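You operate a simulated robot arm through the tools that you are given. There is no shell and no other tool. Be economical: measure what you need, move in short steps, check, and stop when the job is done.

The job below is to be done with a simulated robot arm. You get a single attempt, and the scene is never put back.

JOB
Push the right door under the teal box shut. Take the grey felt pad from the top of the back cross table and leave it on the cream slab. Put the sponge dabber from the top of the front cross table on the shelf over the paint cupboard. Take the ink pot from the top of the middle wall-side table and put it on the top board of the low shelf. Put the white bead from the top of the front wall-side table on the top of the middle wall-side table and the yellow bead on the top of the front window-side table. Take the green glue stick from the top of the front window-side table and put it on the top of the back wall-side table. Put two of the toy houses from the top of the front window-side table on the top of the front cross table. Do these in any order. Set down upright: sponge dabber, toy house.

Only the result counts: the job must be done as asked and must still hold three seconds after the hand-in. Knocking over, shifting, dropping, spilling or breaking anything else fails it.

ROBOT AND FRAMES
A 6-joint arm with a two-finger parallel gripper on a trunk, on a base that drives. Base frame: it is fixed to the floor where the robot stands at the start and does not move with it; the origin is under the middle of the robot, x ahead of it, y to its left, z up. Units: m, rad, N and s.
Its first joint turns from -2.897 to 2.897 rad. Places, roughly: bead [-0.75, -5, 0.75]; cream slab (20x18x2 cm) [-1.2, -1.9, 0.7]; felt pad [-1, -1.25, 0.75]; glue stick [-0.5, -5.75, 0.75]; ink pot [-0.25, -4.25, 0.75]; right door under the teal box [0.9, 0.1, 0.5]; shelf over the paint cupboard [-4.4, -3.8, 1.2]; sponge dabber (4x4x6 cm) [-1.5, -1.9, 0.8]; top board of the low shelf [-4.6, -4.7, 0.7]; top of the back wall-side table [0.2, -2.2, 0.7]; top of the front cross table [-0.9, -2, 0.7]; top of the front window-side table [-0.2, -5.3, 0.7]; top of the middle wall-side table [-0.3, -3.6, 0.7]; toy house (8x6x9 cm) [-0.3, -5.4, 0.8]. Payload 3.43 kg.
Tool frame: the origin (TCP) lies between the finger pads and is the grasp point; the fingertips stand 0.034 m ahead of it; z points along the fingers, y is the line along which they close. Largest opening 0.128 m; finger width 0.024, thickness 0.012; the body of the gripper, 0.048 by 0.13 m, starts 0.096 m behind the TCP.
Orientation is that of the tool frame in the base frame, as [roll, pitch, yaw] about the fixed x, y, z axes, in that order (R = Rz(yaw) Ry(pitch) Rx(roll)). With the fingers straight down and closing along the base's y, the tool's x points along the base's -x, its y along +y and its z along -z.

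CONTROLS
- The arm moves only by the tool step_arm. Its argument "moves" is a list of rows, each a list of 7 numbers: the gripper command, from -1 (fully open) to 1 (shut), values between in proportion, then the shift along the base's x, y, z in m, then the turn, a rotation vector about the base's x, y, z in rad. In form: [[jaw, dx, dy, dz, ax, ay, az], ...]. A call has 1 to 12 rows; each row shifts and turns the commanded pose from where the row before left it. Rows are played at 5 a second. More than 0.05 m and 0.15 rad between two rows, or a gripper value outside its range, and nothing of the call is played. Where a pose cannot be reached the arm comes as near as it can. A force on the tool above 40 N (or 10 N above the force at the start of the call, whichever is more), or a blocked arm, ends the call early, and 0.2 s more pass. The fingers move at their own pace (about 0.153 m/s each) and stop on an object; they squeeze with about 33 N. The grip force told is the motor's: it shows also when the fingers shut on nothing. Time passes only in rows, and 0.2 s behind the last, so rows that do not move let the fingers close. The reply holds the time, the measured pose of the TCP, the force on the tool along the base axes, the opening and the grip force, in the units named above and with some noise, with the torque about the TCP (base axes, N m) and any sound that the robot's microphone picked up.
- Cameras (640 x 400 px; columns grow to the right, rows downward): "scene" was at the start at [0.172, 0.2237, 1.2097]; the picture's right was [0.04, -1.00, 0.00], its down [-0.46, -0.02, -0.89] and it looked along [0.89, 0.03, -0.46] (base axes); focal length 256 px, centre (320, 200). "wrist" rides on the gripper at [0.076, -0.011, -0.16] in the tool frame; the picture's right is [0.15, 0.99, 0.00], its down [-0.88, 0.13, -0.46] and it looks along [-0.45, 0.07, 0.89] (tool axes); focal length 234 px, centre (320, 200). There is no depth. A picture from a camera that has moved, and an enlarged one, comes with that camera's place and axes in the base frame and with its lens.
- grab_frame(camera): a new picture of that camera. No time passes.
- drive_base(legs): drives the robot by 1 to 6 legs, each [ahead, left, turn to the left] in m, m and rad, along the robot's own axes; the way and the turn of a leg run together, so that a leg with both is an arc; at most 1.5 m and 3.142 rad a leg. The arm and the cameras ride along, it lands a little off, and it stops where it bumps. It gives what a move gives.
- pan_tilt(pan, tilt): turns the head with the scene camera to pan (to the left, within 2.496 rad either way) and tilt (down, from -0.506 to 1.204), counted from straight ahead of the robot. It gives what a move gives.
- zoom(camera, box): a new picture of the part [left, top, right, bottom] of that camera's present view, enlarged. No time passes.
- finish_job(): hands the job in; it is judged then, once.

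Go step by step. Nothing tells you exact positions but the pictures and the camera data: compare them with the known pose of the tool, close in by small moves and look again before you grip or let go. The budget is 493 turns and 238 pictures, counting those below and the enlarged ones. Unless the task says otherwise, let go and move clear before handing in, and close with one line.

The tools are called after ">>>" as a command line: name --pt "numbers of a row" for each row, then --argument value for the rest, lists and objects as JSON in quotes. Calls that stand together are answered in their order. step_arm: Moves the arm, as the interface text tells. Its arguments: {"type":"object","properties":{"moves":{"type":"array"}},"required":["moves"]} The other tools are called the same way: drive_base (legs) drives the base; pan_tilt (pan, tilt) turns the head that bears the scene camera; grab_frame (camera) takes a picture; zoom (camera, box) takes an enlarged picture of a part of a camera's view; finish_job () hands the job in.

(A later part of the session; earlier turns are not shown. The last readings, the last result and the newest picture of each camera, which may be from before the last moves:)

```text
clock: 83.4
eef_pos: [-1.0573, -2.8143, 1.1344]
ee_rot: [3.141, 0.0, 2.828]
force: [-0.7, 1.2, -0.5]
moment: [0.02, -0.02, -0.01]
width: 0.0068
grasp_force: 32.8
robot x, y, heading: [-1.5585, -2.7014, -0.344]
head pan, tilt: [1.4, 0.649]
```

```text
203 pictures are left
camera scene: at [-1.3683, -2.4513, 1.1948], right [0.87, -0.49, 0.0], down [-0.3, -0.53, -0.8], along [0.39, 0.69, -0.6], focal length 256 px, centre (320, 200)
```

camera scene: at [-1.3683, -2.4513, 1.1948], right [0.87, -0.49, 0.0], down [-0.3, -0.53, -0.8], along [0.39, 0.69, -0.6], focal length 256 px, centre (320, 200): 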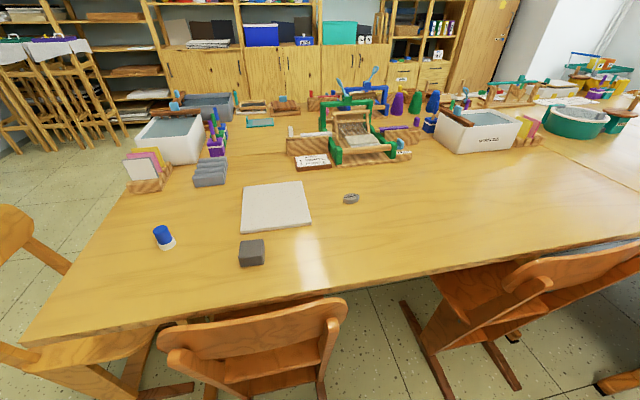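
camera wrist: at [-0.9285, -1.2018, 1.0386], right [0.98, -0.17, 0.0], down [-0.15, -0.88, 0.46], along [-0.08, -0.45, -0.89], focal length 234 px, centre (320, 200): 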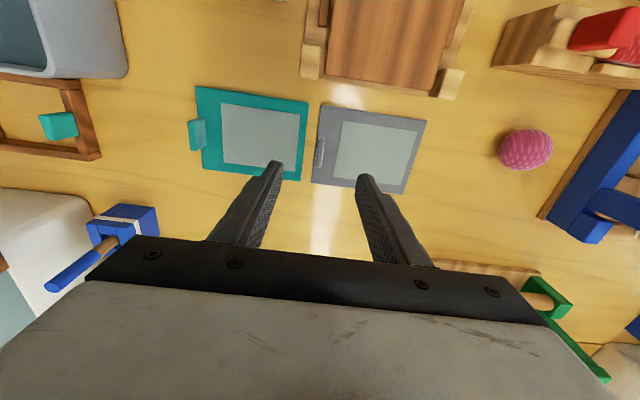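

The slab centre is about (-1.20,-1.91), so I want the TCP at (-1.217,-1.964) with the pad pointing toward the back. I'll swing over at height.

>>> step_arm --pt "1 -0.009 0.047 0 0 0 -0.02" --pt "1 -0.009 0.047 0 0 0 -0.018" --pt "1 -0.009 0.047 0 0 0 0" --pt "1 -0.009 0.047 0 0 0 0" --pt "1 -0.009 0.047 0 0 0 0" --pt "1 -0.009 0.047 0 0 0 0" --pt "1 -0.009 0.047 0 0 0 0" --pt "1 -0.009 0.047 0 0 0 0" --pt "1 -0.009 0.047 0 0 0 0" --pt "1 -0.009 0.047 0 0 0 0" --pt "1 -0.009 0.047 0 0 0 0" --pt "1 -0.009 0.047 0 0 0 0"

>>> step_arm --pt "1 -0.009 0.047 0 0 0 0" --pt "1 -0.009 0.047 0 0 0 0" --pt "1 -0.009 0.047 0 0 0 0" --pt "1 -0.009 0.047 0 0 0 0" --pt "1 -0.009 0.047 0 0 0 0" --pt "1 -0.007 0.05 0 0 0 0" --pt "1 0 0 -0.05 0 0 0" --pt "1 0 0 -0.05 0 0 0" --pt "1 0 0 -0.05 0 0 0" --pt "1 0 0 -0.05 0 0 0"

>>> grab_frame --camera "scene"

>>> grab_frame --camera "wrist"

```text
clock: 86.0
eef_pos: [-1.167, -2.2489, 1.1336]
ee_rot: [3.133, -0.001, 2.791]
force: [0.0, -1.2, 0.4]
moment: [0.07, -0.01, -0.02]
width: 0.0066
grasp_force: 33.0
robot x, y, heading: [-1.5626, -2.7071, -0.345]
head pan, tilt: [1.4, 0.649]
```

```text
refused: row 6 steps farther than a row can; nothing moved
```

```text
202 pictures are left
camera scene: at [-1.3682, -2.4518, 1.1949], right [0.87, -0.49, 0.0], down [-0.3, -0.53, -0.8], along [0.39, 0.69, -0.6], focal length 256 px, centre (320, 200)
```

scene: 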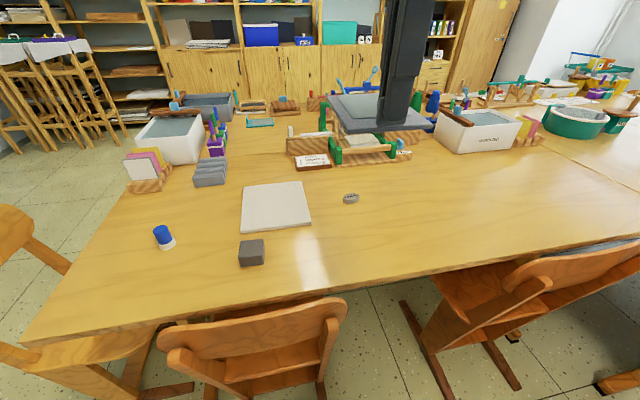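

```text
201 pictures are left
camera wrist: at [-1.2409, -2.2349, 1.2936], right [0.2, 0.98, 0.01], down [0.87, -0.18, 0.46], along [0.45, -0.08, -0.89], focal length 234 px, centre (320, 200)
```

wrist: 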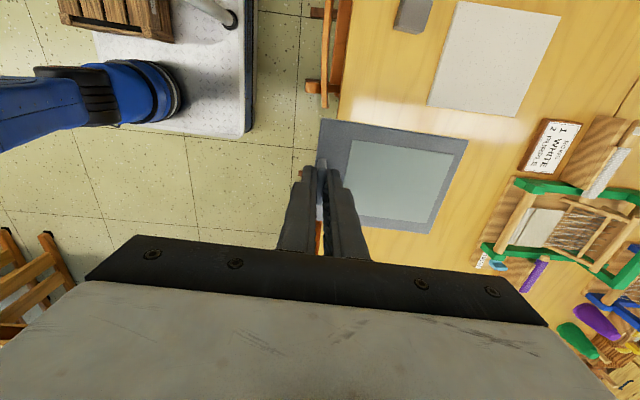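

>>> step_arm --pt "1 -0.0083 0.0475 0 0 0 0" --pt "1 -0.0083 0.0475 0 0 0 0" --pt "1 -0.0083 0.0475 0 0 0 0" --pt "1 -0.0083 0.0475 0 0 0 0" --pt "1 -0.0083 0.0475 0 0 0 0" --pt "1 -0.0083 0.0475 0 0 0 0" --pt "1 0 0 -0.05 0 0 0" --pt "1 0 0 -0.05 0 0 0" --pt "1 0 0 -0.05 0 0 0" --pt "1 0 0 -0.05 0 0 0"

>>> grab_frame --camera "scene"

>>> grab_frame --camera "wrist"

```text
clock: 88.2
eef_pos: [-1.2279, -2.0569, 0.8186]
ee_rot: [-3.14, -0.002, 2.793]
force: [-0.3, 0.0, 0.4]
moment: [0.0, -0.02, -0.02]
width: 0.0065
grasp_force: 33.6
out of reach, approached as far as the arm can: row 1, 2, 3, 4, 5, 6
robot x, y, heading: [-1.5582, -2.708, -0.348]
head pan, tilt: [1.4, 0.649]
```

```text
200 pictures are left
camera scene: at [-1.3683, -2.4512, 1.1948], right [0.87, -0.49, 0.0], down [-0.3, -0.53, -0.8], along [0.39, 0.69, -0.6], focal length 256 px, centre (320, 200)
```

scene: 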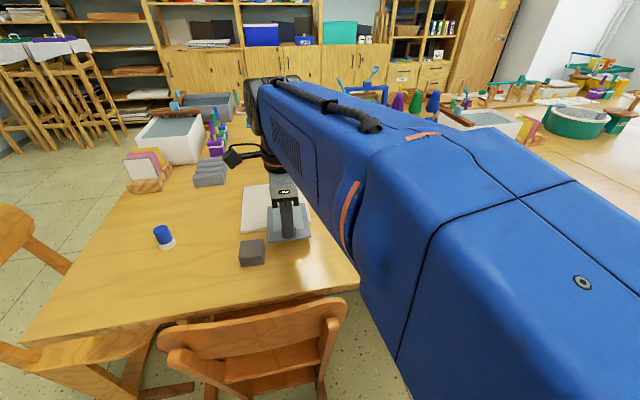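

```text
199 pictures are left
camera wrist: at [-1.302, -2.0422, 0.979], right [0.2, 0.98, 0.0], down [0.87, -0.18, 0.45], along [0.45, -0.09, -0.89], focal length 234 px, centre (320, 200)
```

wrist: 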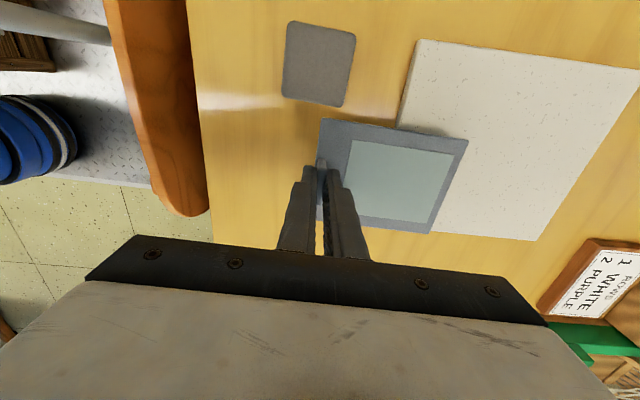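

The pad is short of the slab centre by about (0.008, 0.10). I'll raise slightly, move on, then lower.

>>> step_arm --pt "1 0 0 0.03 0 0 0" --pt "1 0.003 0.033 0 0 0 0" --pt "1 0.003 0.034 0 0 0 0" --pt "1 0.002 0.034 0 0 0 0"

>>> grab_frame --camera "wrist"

```text
clock: 89.2
eef_pos: [-1.2187, -1.9581, 0.8499]
ee_rot: [3.141, -0.002, 2.793]
force: [0.4, -0.5, 1.4]
moment: [0.06, 0.0, -0.01]
width: 0.0069
grasp_force: 32.9
robot x, y, heading: [-1.5575, -2.7073, -0.345]
head pan, tilt: [1.4, 0.649]
```

```text
198 pictures are left
camera wrist: at [-1.293, -1.9426, 1.0108], right [0.2, 0.98, 0.0], down [0.87, -0.18, 0.45], along [0.45, -0.09, -0.89], focal length 234 px, centre (320, 200)
```

wrist: 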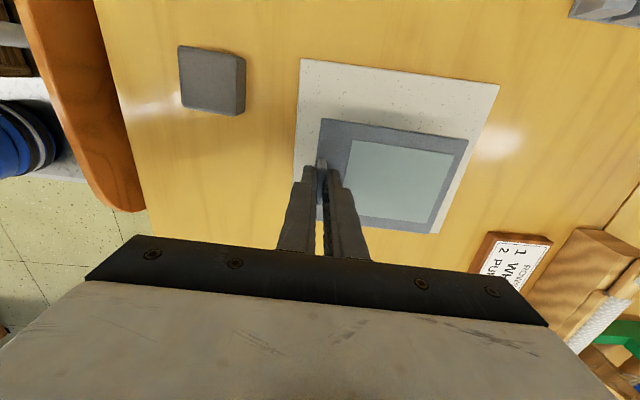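

The computed pad centre matches the slab centre. I'll lower it gently.

>>> step_arm --pt "1 0 0 -0.03 0 0 0" --pt "1 0 0 -0.006 0 0 0" --pt "1 0 0 -0.004 0 0 0" --pt "1 0 0 0 0 0 0"

>>> grab_frame --camera "wrist"

```text
clock: 90.2
eef_pos: [-1.2185, -1.9575, 0.8091]
ee_rot: [-3.141, 0.0, 2.791]
force: [-0.1, -0.3, 0.2]
moment: [-0.02, 0.03, 0.01]
width: 0.0067
grasp_force: 33.4
robot x, y, heading: [-1.559, -2.7092, -0.343]
head pan, tilt: [1.4, 0.649]
```

```text
197 pictures are left
camera wrist: at [-1.2934, -1.9415, 0.9702], right [0.2, 0.98, 0.0], down [0.87, -0.18, 0.45], along [0.45, -0.09, -0.89], focal length 234 px, centre (320, 200)
```

wrist: 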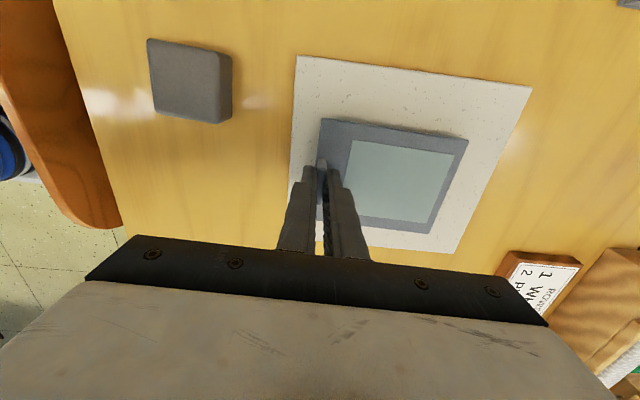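

>>> step_arm --pt "1 0 0 -0.003 0 0 0" --pt "1 0 0 -0.003 0 0 0"

```text
clock: 90.8
eef_pos: [-1.2196, -1.9573, 0.8027]
ee_rot: [-3.141, 0.0, 2.793]
force: [-0.4, -0.2, 0.1]
moment: [0.0, 0.03, -0.04]
width: 0.0068
grasp_force: 33.0
robot x, y, heading: [-1.5584, -2.7069, -0.343]
head pan, tilt: [1.4, 0.649]
```

>>> step_arm --pt "1 0 0 -0.003 0 0 0" --pt "1 0 0 -0.003 0 0 0"

>>> zoom --camera "wrist" --box '[260, 40, 540, 270]'

>>> zoom --camera "scene" --box '[200, 160, 360, 280]'

```text
clock: 91.4
eef_pos: [-1.2193, -1.9573, 0.8005]
ee_rot: [3.138, -0.002, 2.792]
force: [0.4, 0.2, 19.3]
moment: [0.05, 0.22, -0.03]
width: 0.0069
grasp_force: 33.3
robot x, y, heading: [-1.558, -2.7084, -0.344]
head pan, tilt: [1.4, 0.649]
```

```text
1.74 times, centred on (400, 155) of wrist
camera zoom: at [-1.2943, -1.9416, 0.9608], right [0.2, 0.98, 0.0], down [0.87, -0.18, 0.45], along [0.45, -0.09, -0.89], focal length 407 px, centre (181, 278)
```

zoom: 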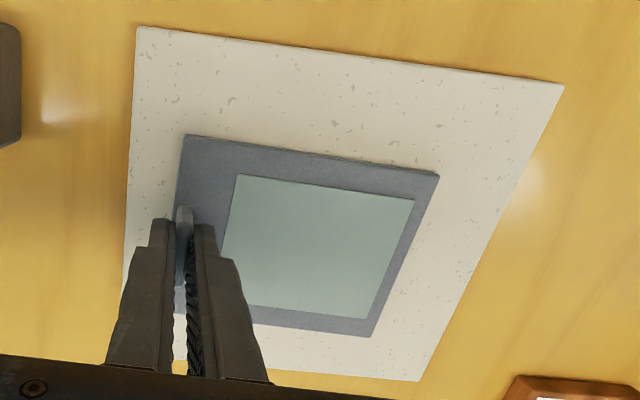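

```text
3.33 times, centred on (280, 220) of scene
camera zoom: at [-1.3685, -2.4516, 1.1949], right [0.87, -0.49, 0.0], down [-0.3, -0.53, -0.8], along [0.39, 0.69, -0.6], focal length 854 px, centre (453, 133)
```

zoom: 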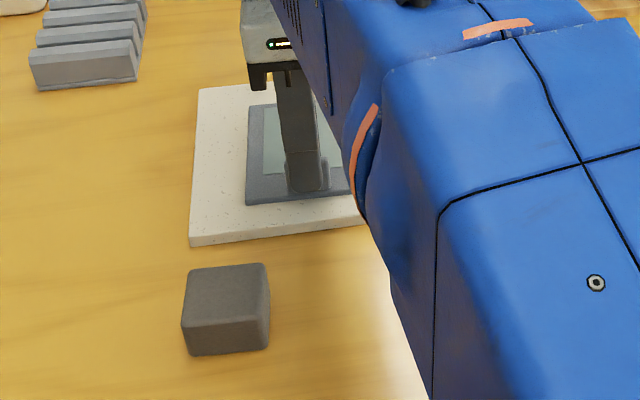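

The pad is resting on the slab. I'll ease up 1 mm, open, and rise.

>>> step_arm --pt "1 0 0 0.001 0 0 0" --pt "0.3 0 0 0.0 0 0 0" --pt "0.3 0 0 0 0 0 0" --pt "0.3 0 0 0.03 0 0 0" --pt "0 0 0 0.05 0 0 0" --pt "0 0 0 0.05 0 0 0"

>>> grab_frame --camera "wrist"

>>> zoom --camera "scene" --box '[100, 120, 420, 300]'

```text
clock: 92.8
eef_pos: [-1.2211, -1.9734, 0.9184]
ee_rot: [-3.138, 0.001, 2.791]
force: [0.6, 0.4, -2.1]
moment: [-0.09, 0.03, -0.02]
width: 0.0643
grasp_force: 0.0
out of reach, approached as far as the arm can: row 6
robot x, y, heading: [-1.563, -2.7071, -0.34]
head pan, tilt: [1.4, 0.649]
```

```text
194 pictures are left
camera wrist: at [-1.2952, -1.9573, 1.0791], right [0.2, 0.98, 0.0], down [0.87, -0.18, 0.46], along [0.45, -0.09, -0.89], focal length 234 px, centre (320, 200)
```

wrist: 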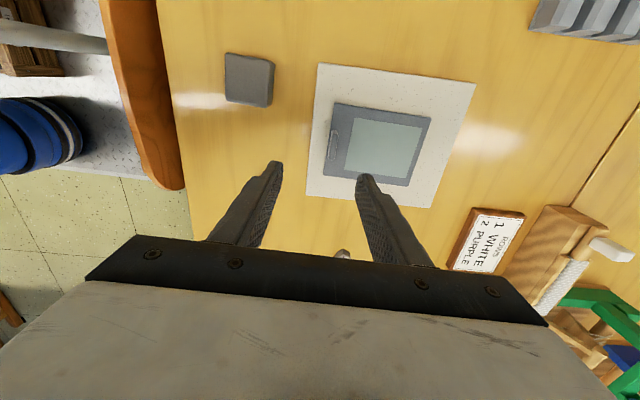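

```text
2.00 times, centred on (260, 210) of scene
camera zoom: at [-1.3682, -2.4508, 1.1946], right [0.87, -0.49, 0.0], down [-0.3, -0.53, -0.8], along [0.39, 0.69, -0.6], focal length 512 px, centre (440, 180)
```

zoom: 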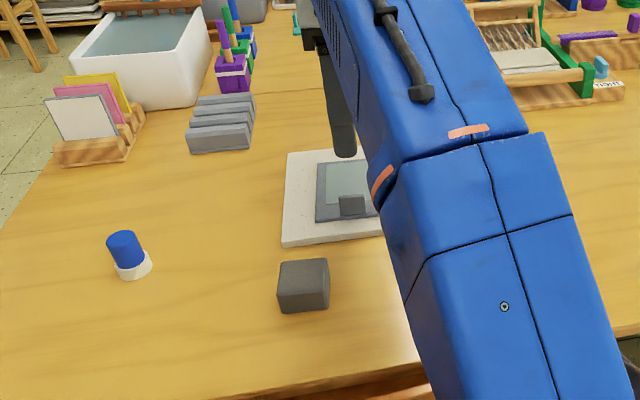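

The pad lies flat on the slab. Next is the dabber near (-1.477,-1.911), so I'll move above it.

>>> step_arm --pt "-0.3 -0.043 0.0103 0 0 0 0" --pt "-0.3 -0.043 0.0103 0 0 0 0" --pt "-0.3 -0.043 0.0103 0 0 0 0" --pt "-0.3 -0.043 0.0103 0 0 0 0" --pt "-0.3 -0.043 0.0103 0 0 0 0" --pt "-0.3 -0.041 0.0103 0 0 0 0" --pt "-0.3 0 0 -0.02 0 0 0"

>>> grab_frame --camera "wrist"

>>> grab_frame --camera "scene"

```text
clock: 94.4
eef_pos: [-1.4512, -1.9464, 0.8517]
ee_rot: [-3.126, -0.002, 2.783]
force: [0.0, -0.1, -0.2]
moment: [-0.01, -0.02, 0.0]
width: 0.0832
grasp_force: 0.1
out of reach, approached as far as the arm can: row 1, 2, 3, 4, 5, 6
robot x, y, heading: [-1.5582, -2.707, -0.339]
head pan, tilt: [1.4, 0.649]
```

```text
192 pictures are left
camera wrist: at [-1.5245, -1.9279, 1.0128], right [0.21, 0.98, -0.01], down [0.87, -0.18, 0.45], along [0.44, -0.11, -0.89], focal length 234 px, centre (320, 200)
```

wrist: 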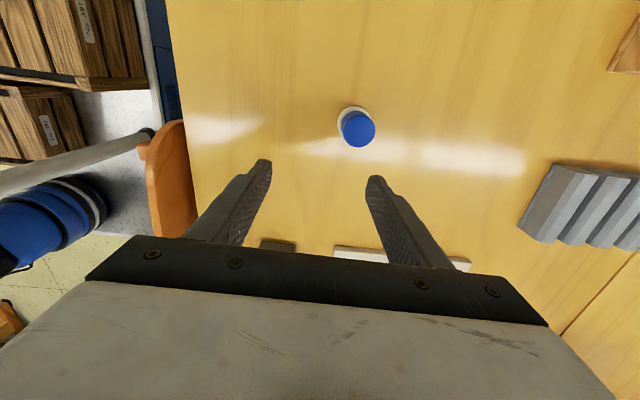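

```text
191 pictures are left
camera scene: at [-1.3612, -2.4458, 1.1922], right [0.87, -0.49, 0.0], down [-0.3, -0.53, -0.79], along [0.39, 0.69, -0.61], focal length 256 px, centre (320, 200)
```

scene: 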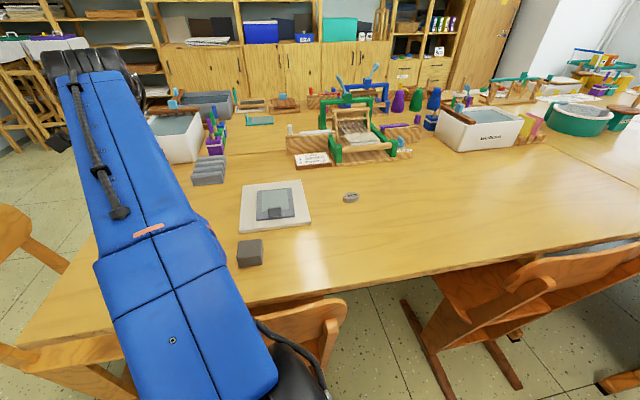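

The dabber is at (-1.479,-1.908). I'll correct by (-0.028, +0.038) and check again before descending.

>>> step_arm --pt "-0.3 -0.014 0.019 0 0.0146 -0.0055 0" --pt "-0.3 -0.014 0.019 0 0 0 0"

>>> grab_frame --camera "wrist"

```text
clock: 95.0
eef_pos: [-1.469, -1.9379, 0.8564]
ee_rot: [3.125, -0.01, 2.78]
force: [-0.1, -0.8, -0.6]
moment: [0.01, 0.01, 0.0]
width: 0.0833
grasp_force: 0.1
out of reach, approached as far as the arm can: row 1, 2
robot x, y, heading: [-1.5609, -2.7089, -0.346]
head pan, tilt: [1.4, 0.649]
```

```text
190 pictures are left
camera wrist: at [-1.5445, -1.9233, 1.0179], right [0.21, 0.98, 0.02], down [0.87, -0.2, 0.45], along [0.44, -0.08, -0.89], focal length 234 px, centre (320, 200)
```

wrist: 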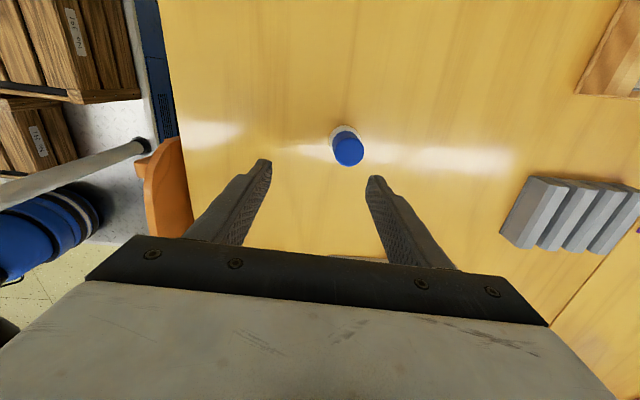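

The arm is at its reach limit here, and its shoulder seems set forward of the axis. I'll raise, pull in, and drive back 0.22 m so the dabber sits where the slab was relative to me.

>>> step_arm --pt "-0.3 -0.017 -0.045 0 0 0 0" --pt "-0.3 -0.017 -0.045 0 0 0 0" --pt "-0.3 -0.0 -0.0 0.05 0 0 0" --pt "-0.3 0 0 0.03 0 0 0"

>>> drive_base --legs '[[-0.22, 0, 0]]'

>>> grab_frame --camera "wrist"

>>> grab_frame --camera "scene"

```text
clock: 95.6
eef_pos: [-1.4182, -1.9694, 0.7772]
ee_rot: [-3.09, 0.035, 2.674]
force: [-5.1, -5.4, 56.3]
moment: [2.4, -0.49, -0.06]
width: 0.0771
grasp_force: 0.1
robot x, y, heading: [-1.5598, -2.7057, -0.346]
head pan, tilt: [1.4, 0.649]
stopped in row 3: the force on the tool passed its limit (the readings are from after the stop); the commanded pose is now the measured one
```

```text
clock: 96.4
eef_pos: [-1.4125, -1.9697, 0.7759]
ee_rot: [-3.094, 0.04, 2.658]
force: [-25.4, -1.5, 51.3]
moment: [2.21, 0.26, 1.0]
width: 0.0743
grasp_force: 0.0
robot x, y, heading: [-1.5633, -2.7032, -0.34]
head pan, tilt: [1.4, 0.649]
stopped in leg 1: the force on the tool passed its limit (the readings are from after the stop); the commanded pose is now the measured one
```

```text
189 pictures are left
camera wrist: at [-1.4863, -1.9329, 0.9341], right [0.33, 0.94, -0.05], down [0.83, -0.27, 0.48], along [0.44, -0.2, -0.87], focal length 234 px, centre (320, 200)
```

wrist: 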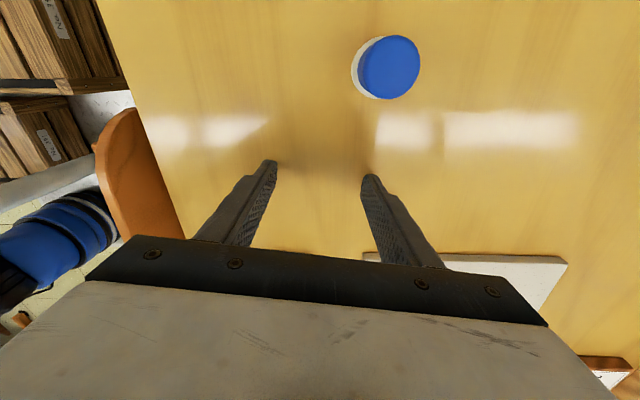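

```text
188 pictures are left
camera scene: at [-1.3702, -2.441, 1.1921], right [0.87, -0.49, 0.0], down [-0.3, -0.53, -0.79], along [0.39, 0.69, -0.61], focal length 256 px, centre (320, 200)
```

scene: 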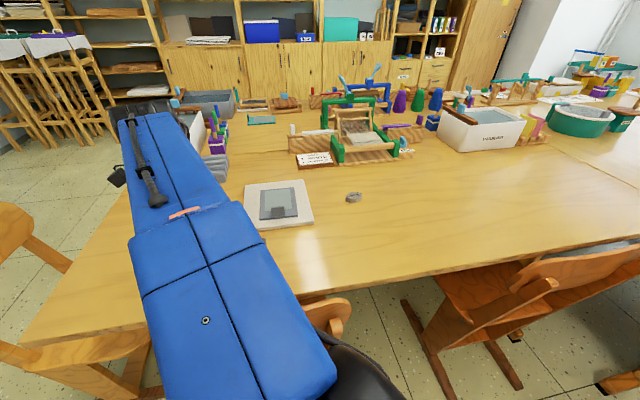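

The arm drooped near its singularity and pressed on the bare table. I'll raise it carefully straight up.

>>> step_arm --pt "-0.2 0 0 0.01 0 0 0"

>>> step_arm --pt "-0.2 -0.005 -0.01 0.02 0 0 0"

```text
clock: 96.8
eef_pos: [-1.4091, -1.9701, 0.7862]
ee_rot: [-3.095, 0.045, 2.655]
force: [0.2, 0.3, 0.3]
moment: [-0.01, 0.03, 0.02]
width: 0.0769
grasp_force: 0.0
robot x, y, heading: [-1.563, -2.7087, -0.344]
head pan, tilt: [1.4, 0.649]
```

```text
clock: 97.4
eef_pos: [-1.4076, -1.9747, 0.7905]
ee_rot: [-3.079, 0.053, 2.65]
force: [-0.3, 0.9, -0.2]
moment: [0.0, -0.01, -0.02]
width: 0.0771
grasp_force: 0.1
robot x, y, heading: [-1.5655, -2.7069, -0.346]
head pan, tilt: [1.4, 0.649]
stopped in row 1: the arm was blocked; the commanded pose is now the measured one
```

The arm reports it is blocked. I'll look down at the elbow and chair before moving again.

>>> pan_tilt --pan 1.3 --tilt 1.1

>>> grab_frame --camera "scene"

```text
clock: 98.3
eef_pos: [-1.4101, -1.9735, 0.7894]
ee_rot: [-3.08, 0.052, 2.651]
force: [-0.3, 0.1, 0.2]
moment: [-0.03, 0.0, 0.0]
width: 0.0768
grasp_force: 0.0
robot x, y, heading: [-1.5647, -2.7056, -0.346]
head pan, tilt: [1.3, 1.1]
```

```text
187 pictures are left
camera scene: at [-1.374, -2.4673, 1.1582], right [0.82, -0.58, 0.0], down [-0.51, -0.73, -0.45], along [0.26, 0.37, -0.89], focal length 256 px, centre (320, 200)
```

scene: 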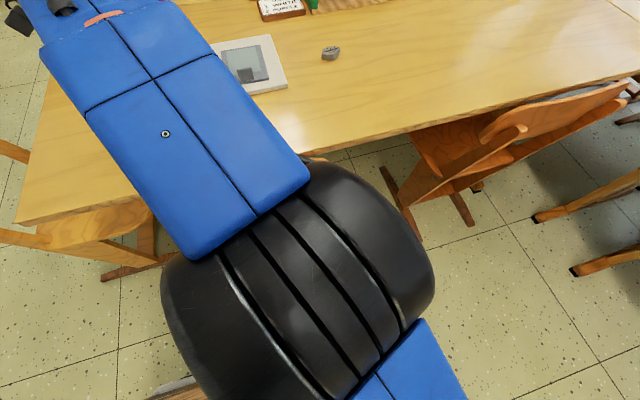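

The elbow is clear of the chair but close to my own mast. I'll try small moves forward and up.

>>> step_arm --pt "-0.2 0.02 -0.007 0.01 0 0 0"

>>> step_arm --pt "-0.2 0.02 -0.007 0.02 0 0 0" --pt "-0.2 0.02 -0.007 0.02 0 0 0"

```text
clock: 98.7
eef_pos: [-1.393, -1.9808, 0.7937]
ee_rot: [-3.076, 0.057, 2.657]
force: [-0.3, -0.1, -0.2]
moment: [0.03, -0.01, -0.01]
width: 0.0769
grasp_force: 0.1
robot x, y, heading: [-1.5667, -2.708, -0.344]
head pan, tilt: [1.3, 1.1]
```

```text
clock: 99.3
eef_pos: [-1.3575, -2.0033, 0.8537]
ee_rot: [-3.095, 0.047, 2.656]
force: [-0.3, 1.0, 0.3]
moment: [-0.03, 0.02, -0.03]
width: 0.0769
grasp_force: 0.0
robot x, y, heading: [-1.5646, -2.7056, -0.343]
head pan, tilt: [1.3, 1.1]
```

It is free again. I'll go on up and forward.

>>> step_arm --pt "-0.2 0.02 -0.02 0.04 0 0 0" --pt "-0.2 0.02 -0.02 0.04 0 0 0" --pt "-0.2 0.02 -0.03 0.03 0 0 0" --pt "-0.2 0.02 -0.03 0.03 0 0 0"

>>> pan_tilt --pan 1.4 --tilt 0.65

>>> grab_frame --camera "scene"

```text
clock: 100.3
eef_pos: [-1.2768, -2.1009, 0.9922]
ee_rot: [-3.088, 0.05, 2.657]
force: [-0.1, 0.5, -0.6]
moment: [-0.06, 0.0, 0.03]
width: 0.0769
grasp_force: 0.1
robot x, y, heading: [-1.565, -2.7116, -0.344]
head pan, tilt: [1.3, 1.1]
```

```text
clock: 101.2
eef_pos: [-1.2781, -2.1022, 0.9919]
ee_rot: [-3.092, 0.048, 2.655]
force: [-0.1, -0.3, 0.1]
moment: [-0.03, 0.0, 0.0]
width: 0.0766
grasp_force: 0.1
robot x, y, heading: [-1.566, -2.7031, -0.341]
head pan, tilt: [1.4, 0.649]
```

```text
186 pictures are left
camera scene: at [-1.3718, -2.4501, 1.1947], right [0.87, -0.49, 0.0], down [-0.3, -0.53, -0.8], along [0.39, 0.69, -0.61], focal length 256 px, centre (320, 200)
```

scene: 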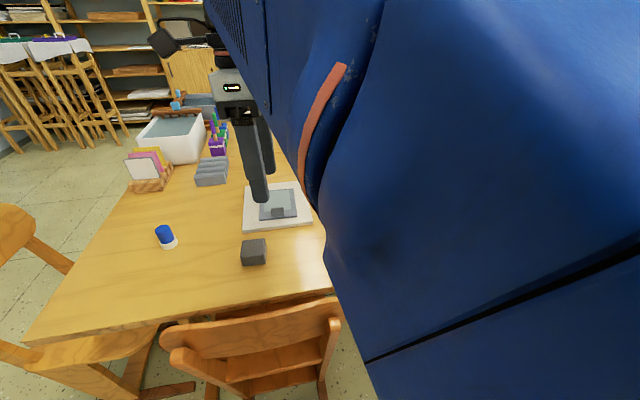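

Everything on the table is undisturbed. I'll level the gripper and drive back 0.22 m.

>>> step_arm --pt "-0.2 0 0 0 0.033 0.0095 0.067" --pt "-0.2 0 0 0 0.033 0.0095 0.068"

>>> drive_base --legs '[[-0.22, 0, 0]]'

>>> grab_frame --camera "wrist"

```text
clock: 101.8
eef_pos: [-1.276, -2.1017, 0.9919]
ee_rot: [3.138, 0.004, 2.792]
force: [-0.1, -0.1, -0.3]
moment: [-0.02, 0.04, -0.03]
width: 0.077
grasp_force: 0.1
robot x, y, heading: [-1.5652, -2.7031, -0.342]
head pan, tilt: [1.4, 0.649]
```

```text
clock: 103.5
eef_pos: [-1.4837, -2.0285, 0.991]
ee_rot: [3.139, 0.004, 2.788]
force: [-0.1, 0.9, 0.4]
moment: [-0.04, 0.01, -0.01]
width: 0.0769
grasp_force: 0.1
robot x, y, heading: [-1.7707, -2.6271, -0.344]
head pan, tilt: [1.4, 0.649]
```

```text
185 pictures are left
camera wrist: at [-1.559, -2.0117, 1.152], right [0.21, 0.98, 0.0], down [0.87, -0.18, 0.46], along [0.45, -0.09, -0.89], focal length 234 px, centre (320, 200)
```

wrist: 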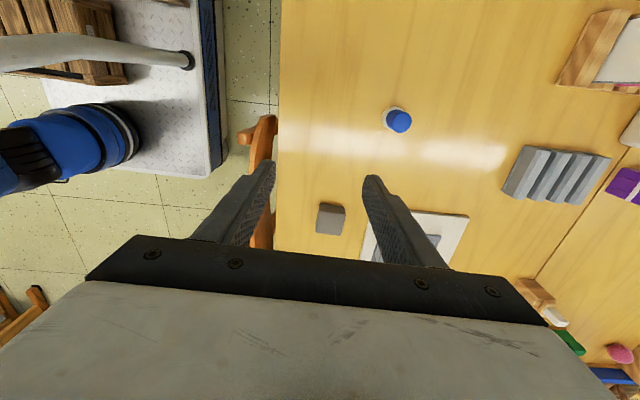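

Now I'll lower first, then advance toward the dabber.

>>> step_arm --pt "-0.2 0 0 -0.04 0 0 0" --pt "-0.2 0 0 -0.04 0 0 0" --pt "-0.2 0 0 -0.04 0 0 0" --pt "-0.2 0.002 0.035 0 0 0 0" --pt "-0.2 0.002 0.035 0 0 0 0"

>>> grab_frame --camera "wrist"

```text
clock: 104.7
eef_pos: [-1.4793, -1.9584, 0.8707]
ee_rot: [3.136, 0.005, 2.787]
force: [0.8, -0.7, -0.3]
moment: [0.04, -0.01, 0.04]
width: 0.0766
grasp_force: 0.0
robot x, y, heading: [-1.7699, -2.6319, -0.346]
head pan, tilt: [1.4, 0.649]
```

```text
184 pictures are left
camera wrist: at [-1.5551, -1.9427, 1.0305], right [0.21, 0.98, 0.0], down [0.87, -0.18, 0.46], along [0.45, -0.09, -0.89], focal length 234 px, centre (320, 200)
```

wrist: 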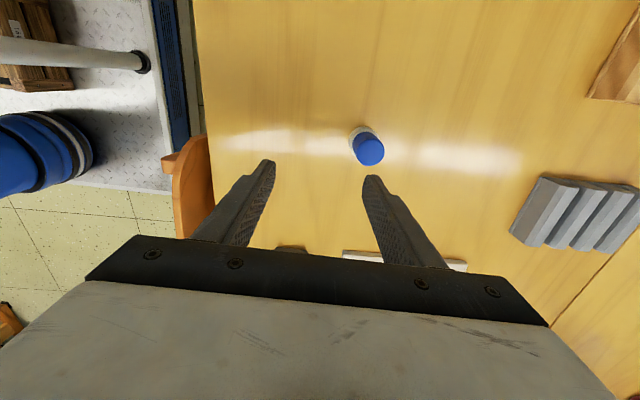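

>>> step_arm --pt "-0.2 -0.001 0.025 0 0 0 0" --pt "-0.2 -0.001 0.025 0 0 0 0" --pt "-0.2 0 0 -0.03 0 0 0"

>>> grab_frame --camera "wrist"

```text
clock: 105.5
eef_pos: [-1.4828, -1.9075, 0.8396]
ee_rot: [3.138, 0.006, 2.788]
force: [0.0, -0.7, -0.3]
moment: [-0.01, 0.01, -0.01]
width: 0.0766
grasp_force: 0.1
robot x, y, heading: [-1.7696, -2.632, -0.346]
head pan, tilt: [1.4, 0.649]
```

```text
183 pictures are left
camera wrist: at [-1.5574, -1.8918, 1.0009], right [0.21, 0.98, 0.0], down [0.87, -0.18, 0.46], along [0.45, -0.09, -0.89], focal length 234 px, centre (320, 200)
```

wrist: 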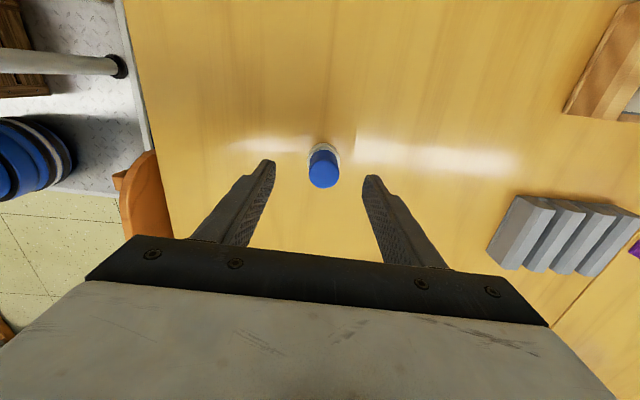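

The dabber is centred between the fingers. I'll descend, grip and lift a bit.

>>> step_arm --pt "-0.2 0 0 -0.03 0 0 0" --pt "-0.2 0 0 -0.023 0 0 0" --pt "1 0 0 0 0 0 0" --pt "1 0 0 0 0 0 0" --pt "1 0 0 0 0 0 0" --pt "1 0 0 0.03 0 0 0"

>>> grab_frame --camera "wrist"

```text
clock: 106.8
eef_pos: [-1.4822, -1.9086, 0.8163]
ee_rot: [3.14, 0.006, 2.786]
force: [0.4, 0.7, -0.7]
moment: [-0.01, 0.0, -0.02]
width: 0.0344
grasp_force: 33.1
robot x, y, heading: [-1.7727, -2.6332, -0.345]
head pan, tilt: [1.4, 0.649]
```

```text
182 pictures are left
camera wrist: at [-1.5571, -1.8918, 0.9775], right [0.21, 0.98, 0.0], down [0.87, -0.18, 0.46], along [0.45, -0.09, -0.89], focal length 234 px, centre (320, 200)
```

wrist: 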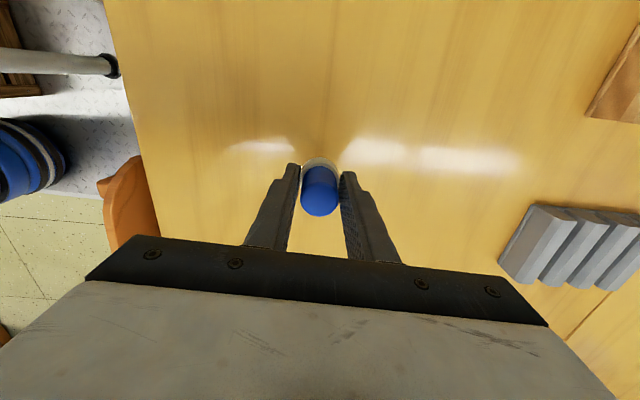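

The dabber is held. I'll raise it and bring the arm back to the carry pose in front of me.

>>> step_arm --pt "1 0 0 0.03 0 0 0" --pt "1 0 -0.04 0.025 0 0 0" --pt "1 0 -0.04 0.03 0 0 0" --pt "1 0 -0.03 0.04 0 0 0" --pt "1 0.01 -0.03 0.035 0 0 0" --pt "1 0.02 -0.045 0 0 0 0" --pt "1 0.02 -0.045 0 0 0 0" --pt "1 0.02 -0.045 0 0 0 0"

>>> step_arm --pt "1 0.02 -0.045 0.005 0 0 0" --pt "1 0.02 -0.045 0.005 0 0 0" --pt "1 0.02 -0.045 0.005 0 0 0" --pt "1 0.02 -0.045 0.005 0 0 0" --pt "1 0.02 -0.045 0.005 0 0 0" --pt "1 0.02 -0.045 0.005 0 0 0" --pt "1 0.02 -0.045 0.005 0 0 0" --pt "1 0.02 -0.045 0.005 0 0 0" --pt "1 0.02 -0.045 0.005 0 0 0" --pt "1 0.02 -0.045 0.005 0 0 0" --pt "1 0.02 -0.045 0.005 0 0 0"

>>> pan_tilt --pan -1.2 --tilt 0.35

>>> grab_frame --camera "scene"

>>> pan_tilt --pan -2.2 --tilt 0.35

>>> grab_frame --camera "scene"

```text
clock: 108.7
eef_pos: [-1.413, -2.1801, 0.9758]
ee_rot: [-3.141, 0.004, 2.791]
force: [-0.6, -0.2, 0.5]
moment: [-0.04, -0.01, -0.01]
width: 0.0341
grasp_force: 33.2
robot x, y, heading: [-1.7743, -2.6319, -0.344]
head pan, tilt: [1.4, 0.649]
```

```text
clock: 111.0
eef_pos: [-1.193, -2.6792, 1.0347]
ee_rot: [3.14, 0.007, 2.786]
force: [-0.1, 0.4, -0.4]
moment: [0.01, 0.01, 0.0]
width: 0.0342
grasp_force: 33.3
robot x, y, heading: [-1.7738, -2.6272, -0.343]
head pan, tilt: [1.4, 0.649]
```

```text
clock: 113.4
eef_pos: [-1.1925, -2.6782, 1.0349]
ee_rot: [3.138, 0.006, 2.788]
force: [-0.2, 0.0, -0.1]
moment: [0.0, 0.01, 0.02]
width: 0.0342
grasp_force: 33.5
robot x, y, heading: [-1.7748, -2.6329, -0.342]
head pan, tilt: [-1.201, 0.351]
```

```text
181 pictures are left
camera scene: at [-1.6196, -2.5447, 1.2218], right [-1.0, -0.03, 0.0], down [-0.01, 0.34, -0.94], along [0.02, -0.94, -0.34], focal length 256 px, centre (320, 200)
```

scene: 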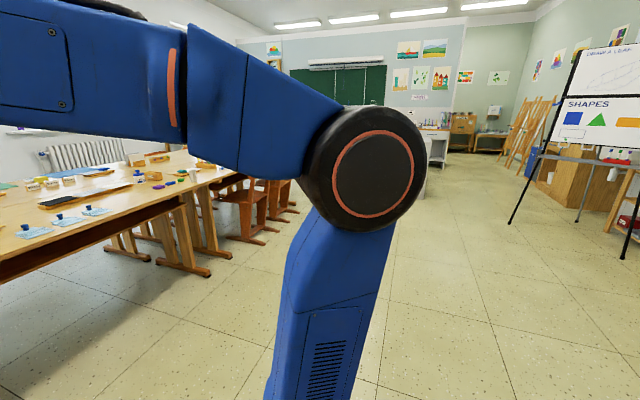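

```text
clock: 114.7
eef_pos: [-1.1928, -2.6787, 1.0338]
ee_rot: [3.139, 0.006, 2.788]
force: [-0.6, 0.8, 1.1]
moment: [0.03, 0.01, 0.0]
width: 0.0339
grasp_force: 33.1
robot x, y, heading: [-1.7733, -2.6319, -0.34]
head pan, tilt: [-2.201, 0.351]
```

```text
180 pictures are left
camera scene: at [-1.699, -2.504, 1.2218], right [-0.56, 0.83, 0.0], down [0.28, 0.19, -0.94], along [-0.78, -0.53, -0.34], focal length 256 px, centre (320, 200)
```

scene: 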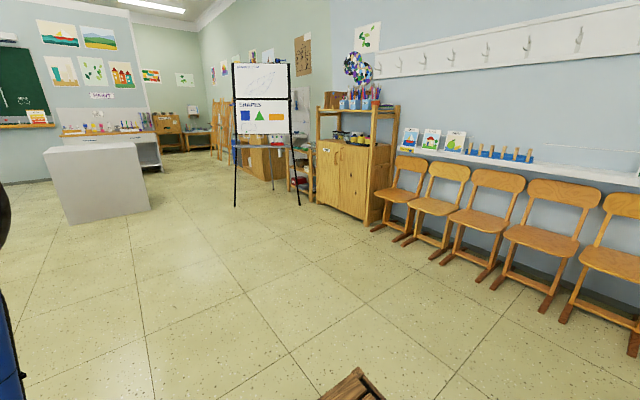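

The paint cupboard stands against the wall at about F 4.8–5.7 in room terms, with an easel beyond it. I'll drive there in steps, turning before I reach the easel.

>>> drive_base --legs '[[-1.2, 0, 0], [0, 0, -1.587], [1.25, 0, 0], [0, 0, -1.571]]'

>>> pan_tilt --pan 0.5 --tilt 0.3

>>> grab_frame --camera "scene"

```text
clock: 134.3
eef_pos: [-3.9239, -3.3371, 1.034]
ee_rot: [3.139, 0.006, -0.355]
force: [0.2, 0.2, 0.2]
moment: [-0.03, 0.0, -0.01]
width: 0.0341
grasp_force: 33.5
robot x, y, heading: [-3.3405, -3.3833, 2.794]
head pan, tilt: [-2.201, 0.351]
```

```text
clock: 136.7
eef_pos: [-3.9243, -3.3383, 1.0349]
ee_rot: [3.14, 0.005, -0.356]
force: [-0.5, -0.7, -0.2]
moment: [-0.01, -0.01, -0.01]
width: 0.0341
grasp_force: 33.6
robot x, y, heading: [-3.3441, -3.3866, 2.79]
head pan, tilt: [0.499, 0.3]
```

```text
179 pictures are left
camera scene: at [-3.5864, -3.5796, 1.2265], right [-0.15, 0.99, 0.0], down [0.29, 0.04, -0.96], along [-0.94, -0.14, -0.3], focal length 256 px, centre (320, 200)
```

scene: 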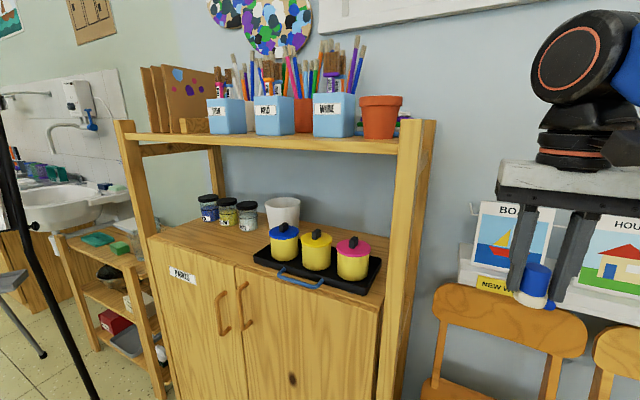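

The shelf over the cupboard holds brush cups and a pot near its front edge. I'll zoom to find a free spot.

>>> zoom --camera "scene" --box '[110, 40, 450, 250]'

```text
1.88 times, centred on (280, 145) of scene
camera zoom: at [-3.5864, -3.5796, 1.2265], right [-0.15, 0.99, 0.0], down [0.29, 0.04, -0.96], along [-0.94, -0.14, -0.3], focal length 482 px, centre (395, 304)
```

zoom: 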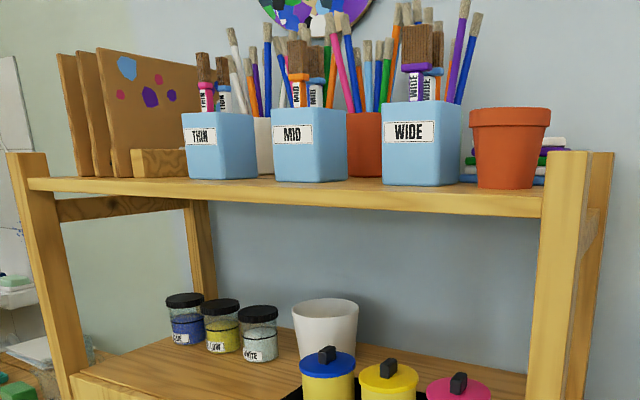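

I need a higher view. I'll raise the arm here, clear of the shelf, and use the wrist camera.

>>> step_arm --pt "1 0 0 0.05 0 0 0" --pt "1 0 0 0.05 0 0 0" --pt "1 0 0 0.05 0 0 0" --pt "1 0 0 0.05 0 0 0" --pt "1 0 0 0.05 0 0 0" --pt "1 0 0 0.03 0 0 0"

>>> grab_frame --camera "wrist"

```text
clock: 138.1
eef_pos: [-3.9217, -3.3361, 1.1707]
ee_rot: [3.137, 0.007, -0.357]
force: [-0.7, 0.0, -0.9]
moment: [0.01, 0.02, -0.04]
width: 0.0342
grasp_force: 32.8
out of reach, approached as far as the arm can: row 3, 4, 5, 6
robot x, y, heading: [-3.344, -3.3859, 2.797]
head pan, tilt: [0.499, 0.3]
```

```text
177 pictures are left
camera wrist: at [-3.8464, -3.3525, 1.3308], right [-0.21, -0.98, 0.0], down [-0.87, 0.19, 0.46], along [-0.45, 0.09, -0.89], focal length 234 px, centre (320, 200)
```

wrist: 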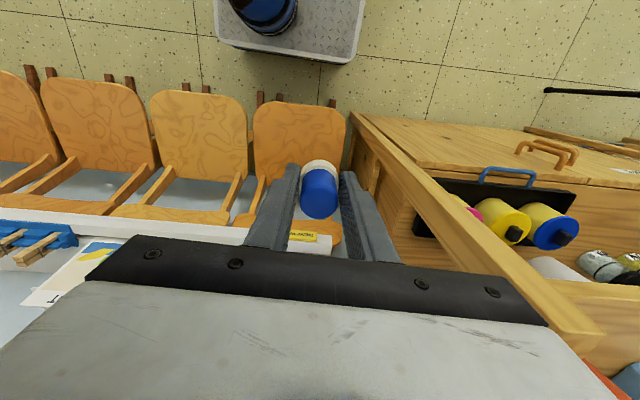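

With the tool straight down the arm tops out near z 1.17, too low for the 1.18 shelf. I'll try pitching the tool toward the wall to gain height and look at the shelf.

>>> step_arm --pt "1 0 0 0 0.052 0.14 0" --pt "1 0 0 0.0 0.052 0.14 0" --pt "1 0 0 0.04 0 0 0" --pt "1 0 0 0.04 0 0 0" --pt "1 0 0 0.03 0 0 0"

>>> grab_frame --camera "wrist"

```text
clock: 139.3
eef_pos: [-3.9246, -3.3367, 1.2705]
ee_rot: [3.136, 0.307, -0.356]
force: [-0.4, -0.3, -1.0]
moment: [0.0, 0.01, 0.01]
width: 0.0345
grasp_force: 33.0
out of reach, approached as far as the arm can: row 5
robot x, y, heading: [-3.3456, -3.3852, 2.791]
head pan, tilt: [0.499, 0.3]
```

```text
176 pictures are left
camera wrist: at [-3.8066, -3.3677, 1.4012], right [-0.21, -0.98, -0.04], down [-0.7, 0.12, 0.7], along [-0.68, 0.18, -0.71], focal length 234 px, centre (320, 200)
```

wrist: 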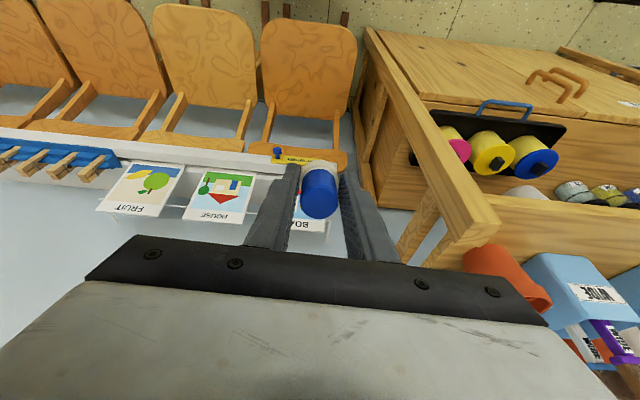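

A 17° pitch lets me reach z 1.27. I'll strafe along the shelf to view its top from the wrist camera.

>>> drive_base --legs '[[0, 0.45, 0]]'

>>> grab_frame --camera "wrist"

>>> grab_frame --camera "scene"

```text
clock: 142.0
eef_pos: [-4.0789, -3.7562, 1.2712]
ee_rot: [3.137, 0.308, -0.367]
force: [0.2, 0.6, -1.4]
moment: [-0.02, 0.03, 0.02]
width: 0.0341
grasp_force: 33.0
robot x, y, heading: [-3.4972, -3.8098, 2.791]
head pan, tilt: [0.499, 0.3]
```

```text
175 pictures are left
camera wrist: at [-3.9612, -3.7869, 1.401], right [-0.22, -0.97, -0.04], down [-0.7, 0.13, 0.7], along [-0.68, 0.18, -0.71], focal length 234 px, centre (320, 200)
```

wrist: 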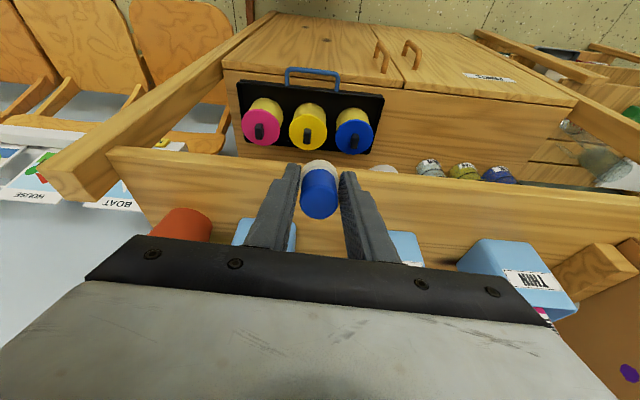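

```text
174 pictures are left
camera scene: at [-3.7429, -4.0006, 1.2265], right [-0.14, 0.99, 0.0], down [0.29, 0.04, -0.96], along [-0.95, -0.14, -0.3], focal length 256 px, centre (320, 200)
```

scene: 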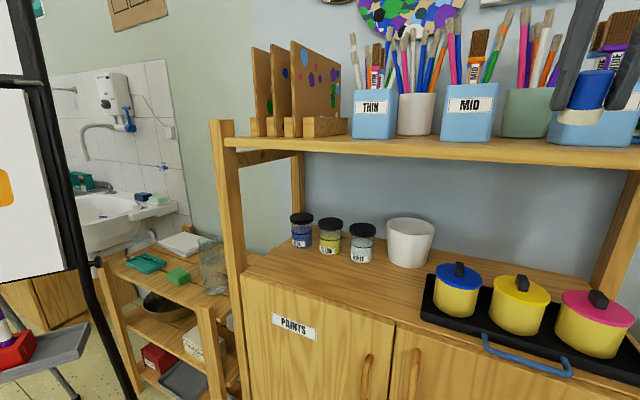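

>>> zoom --camera "wrist" --box '[340, 140, 640, 330]'

>>> zoom --camera "scene" --box '[210, 50, 530, 200]'

```text
2.11 times, centred on (490, 235) of wrist
camera zoom: at [-3.9612, -3.7869, 1.401], right [-0.22, -0.97, -0.04], down [-0.7, 0.13, 0.7], along [-0.68, 0.18, -0.71], focal length 493 px, centre (-38, 126)
```

zoom: 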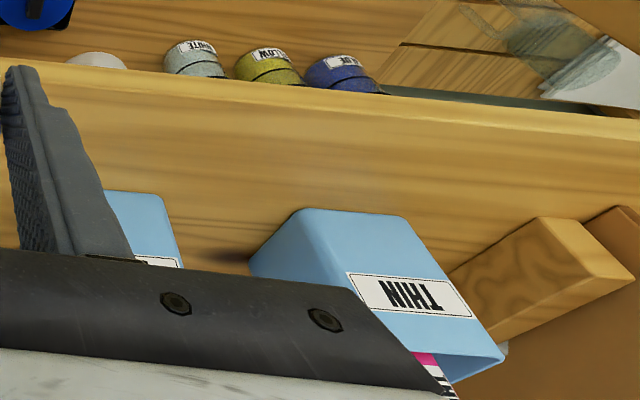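

```text
2.00 times, centred on (370, 125) of scene
camera zoom: at [-3.7429, -4.0006, 1.2265], right [-0.14, 0.99, 0.0], down [0.29, 0.04, -0.96], along [-0.95, -0.14, -0.3], focal length 512 px, centre (220, 350)
```

zoom: 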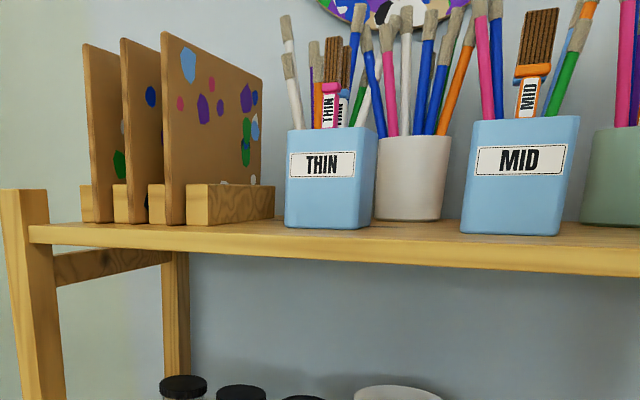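

There is a clear strip about 9 cm deep in front of the cups, with the shelf top at z about 1.187. I'll move over the strip and reduce the pitch somewhat.

>>> step_arm --pt "1 -0.0235 0.0087 0 0 0 0" --pt "1 -0.0235 0.0087 0 0 0 0" --pt "1 -0.0235 0.0087 0 0 0 0" --pt "1 0 0 -0.01 -0.028 -0.075 0"

>>> grab_frame --camera "wrist"

>>> pan_tilt --pan 0.1 --tilt 0.2

>>> grab_frame --camera "scene"

```text
clock: 143.0
eef_pos: [-4.15, -3.7282, 1.2546]
ee_rot: [3.135, 0.231, -0.365]
force: [0.0, -0.1, -0.3]
moment: [-0.02, 0.02, 0.0]
width: 0.0341
grasp_force: 33.0
out of reach, approached as far as the arm can: row 4
robot x, y, heading: [-3.5024, -3.8095, 2.789]
head pan, tilt: [0.499, 0.3]
```

```text
171 pictures are left
camera wrist: at [-4.0409, -3.7564, 1.3939], right [-0.22, -0.98, -0.03], down [-0.75, 0.15, 0.65], along [-0.63, 0.16, -0.76], focal length 234 px, centre (320, 200)
```

wrist: 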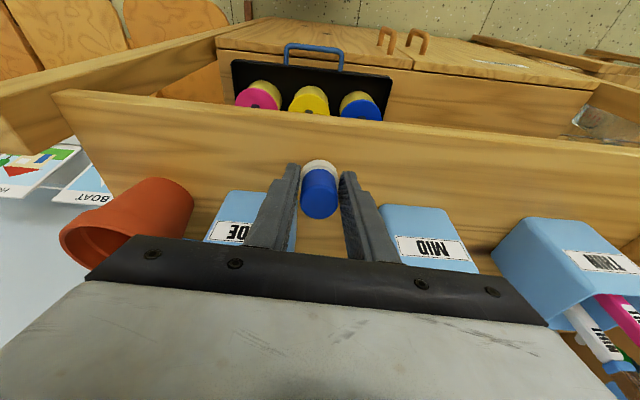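

```text
clock: 143.9
eef_pos: [-4.149, -3.7293, 1.2549]
ee_rot: [3.135, 0.232, -0.364]
force: [-0.1, 0.3, -0.9]
moment: [0.0, -0.01, 0.02]
width: 0.0343
grasp_force: 33.2
robot x, y, heading: [-3.4993, -3.8049, 2.781]
head pan, tilt: [0.099, 0.201]
```

```text
170 pictures are left
camera scene: at [-3.7407, -3.9637, 1.2358], right [0.25, 0.97, 0.0], down [0.19, -0.05, -0.98], along [-0.95, 0.25, -0.2], focal length 256 px, centre (320, 200)
```

scene: 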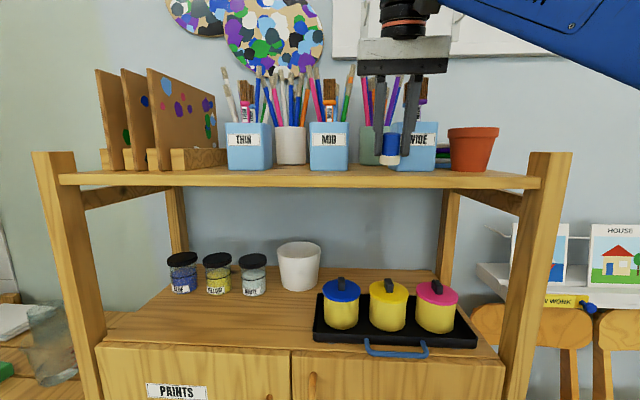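

Placement looks good: the dabber hangs over the strip in front of the WIDE and MID cups. I'll descend gently until contact.

>>> step_arm --pt "1 0 0 -0.008 0 0 0" --pt "1 0 0 -0.004 0 0 0" --pt "1 0 0 -0.003 0 0 0"

>>> step_arm --pt "1 0 0 -0.002 0 0 0" --pt "1 0 0 -0.002 0 0 0"

```text
clock: 144.7
eef_pos: [-4.148, -3.7289, 1.2409]
ee_rot: [3.138, 0.226, -0.366]
force: [1.1, 0.5, -0.8]
moment: [0.03, 0.01, 0.01]
width: 0.0341
grasp_force: 33.2
robot x, y, heading: [-3.4957, -3.8108, 2.786]
head pan, tilt: [0.099, 0.201]
```

```text
clock: 145.3
eef_pos: [-4.1479, -3.7288, 1.2356]
ee_rot: [3.136, 0.228, -0.365]
force: [-4.9, -1.3, 23.5]
moment: [0.03, 0.18, -0.01]
width: 0.0345
grasp_force: 33.2
robot x, y, heading: [-3.502, -3.8082, 2.787]
head pan, tilt: [0.099, 0.201]
```

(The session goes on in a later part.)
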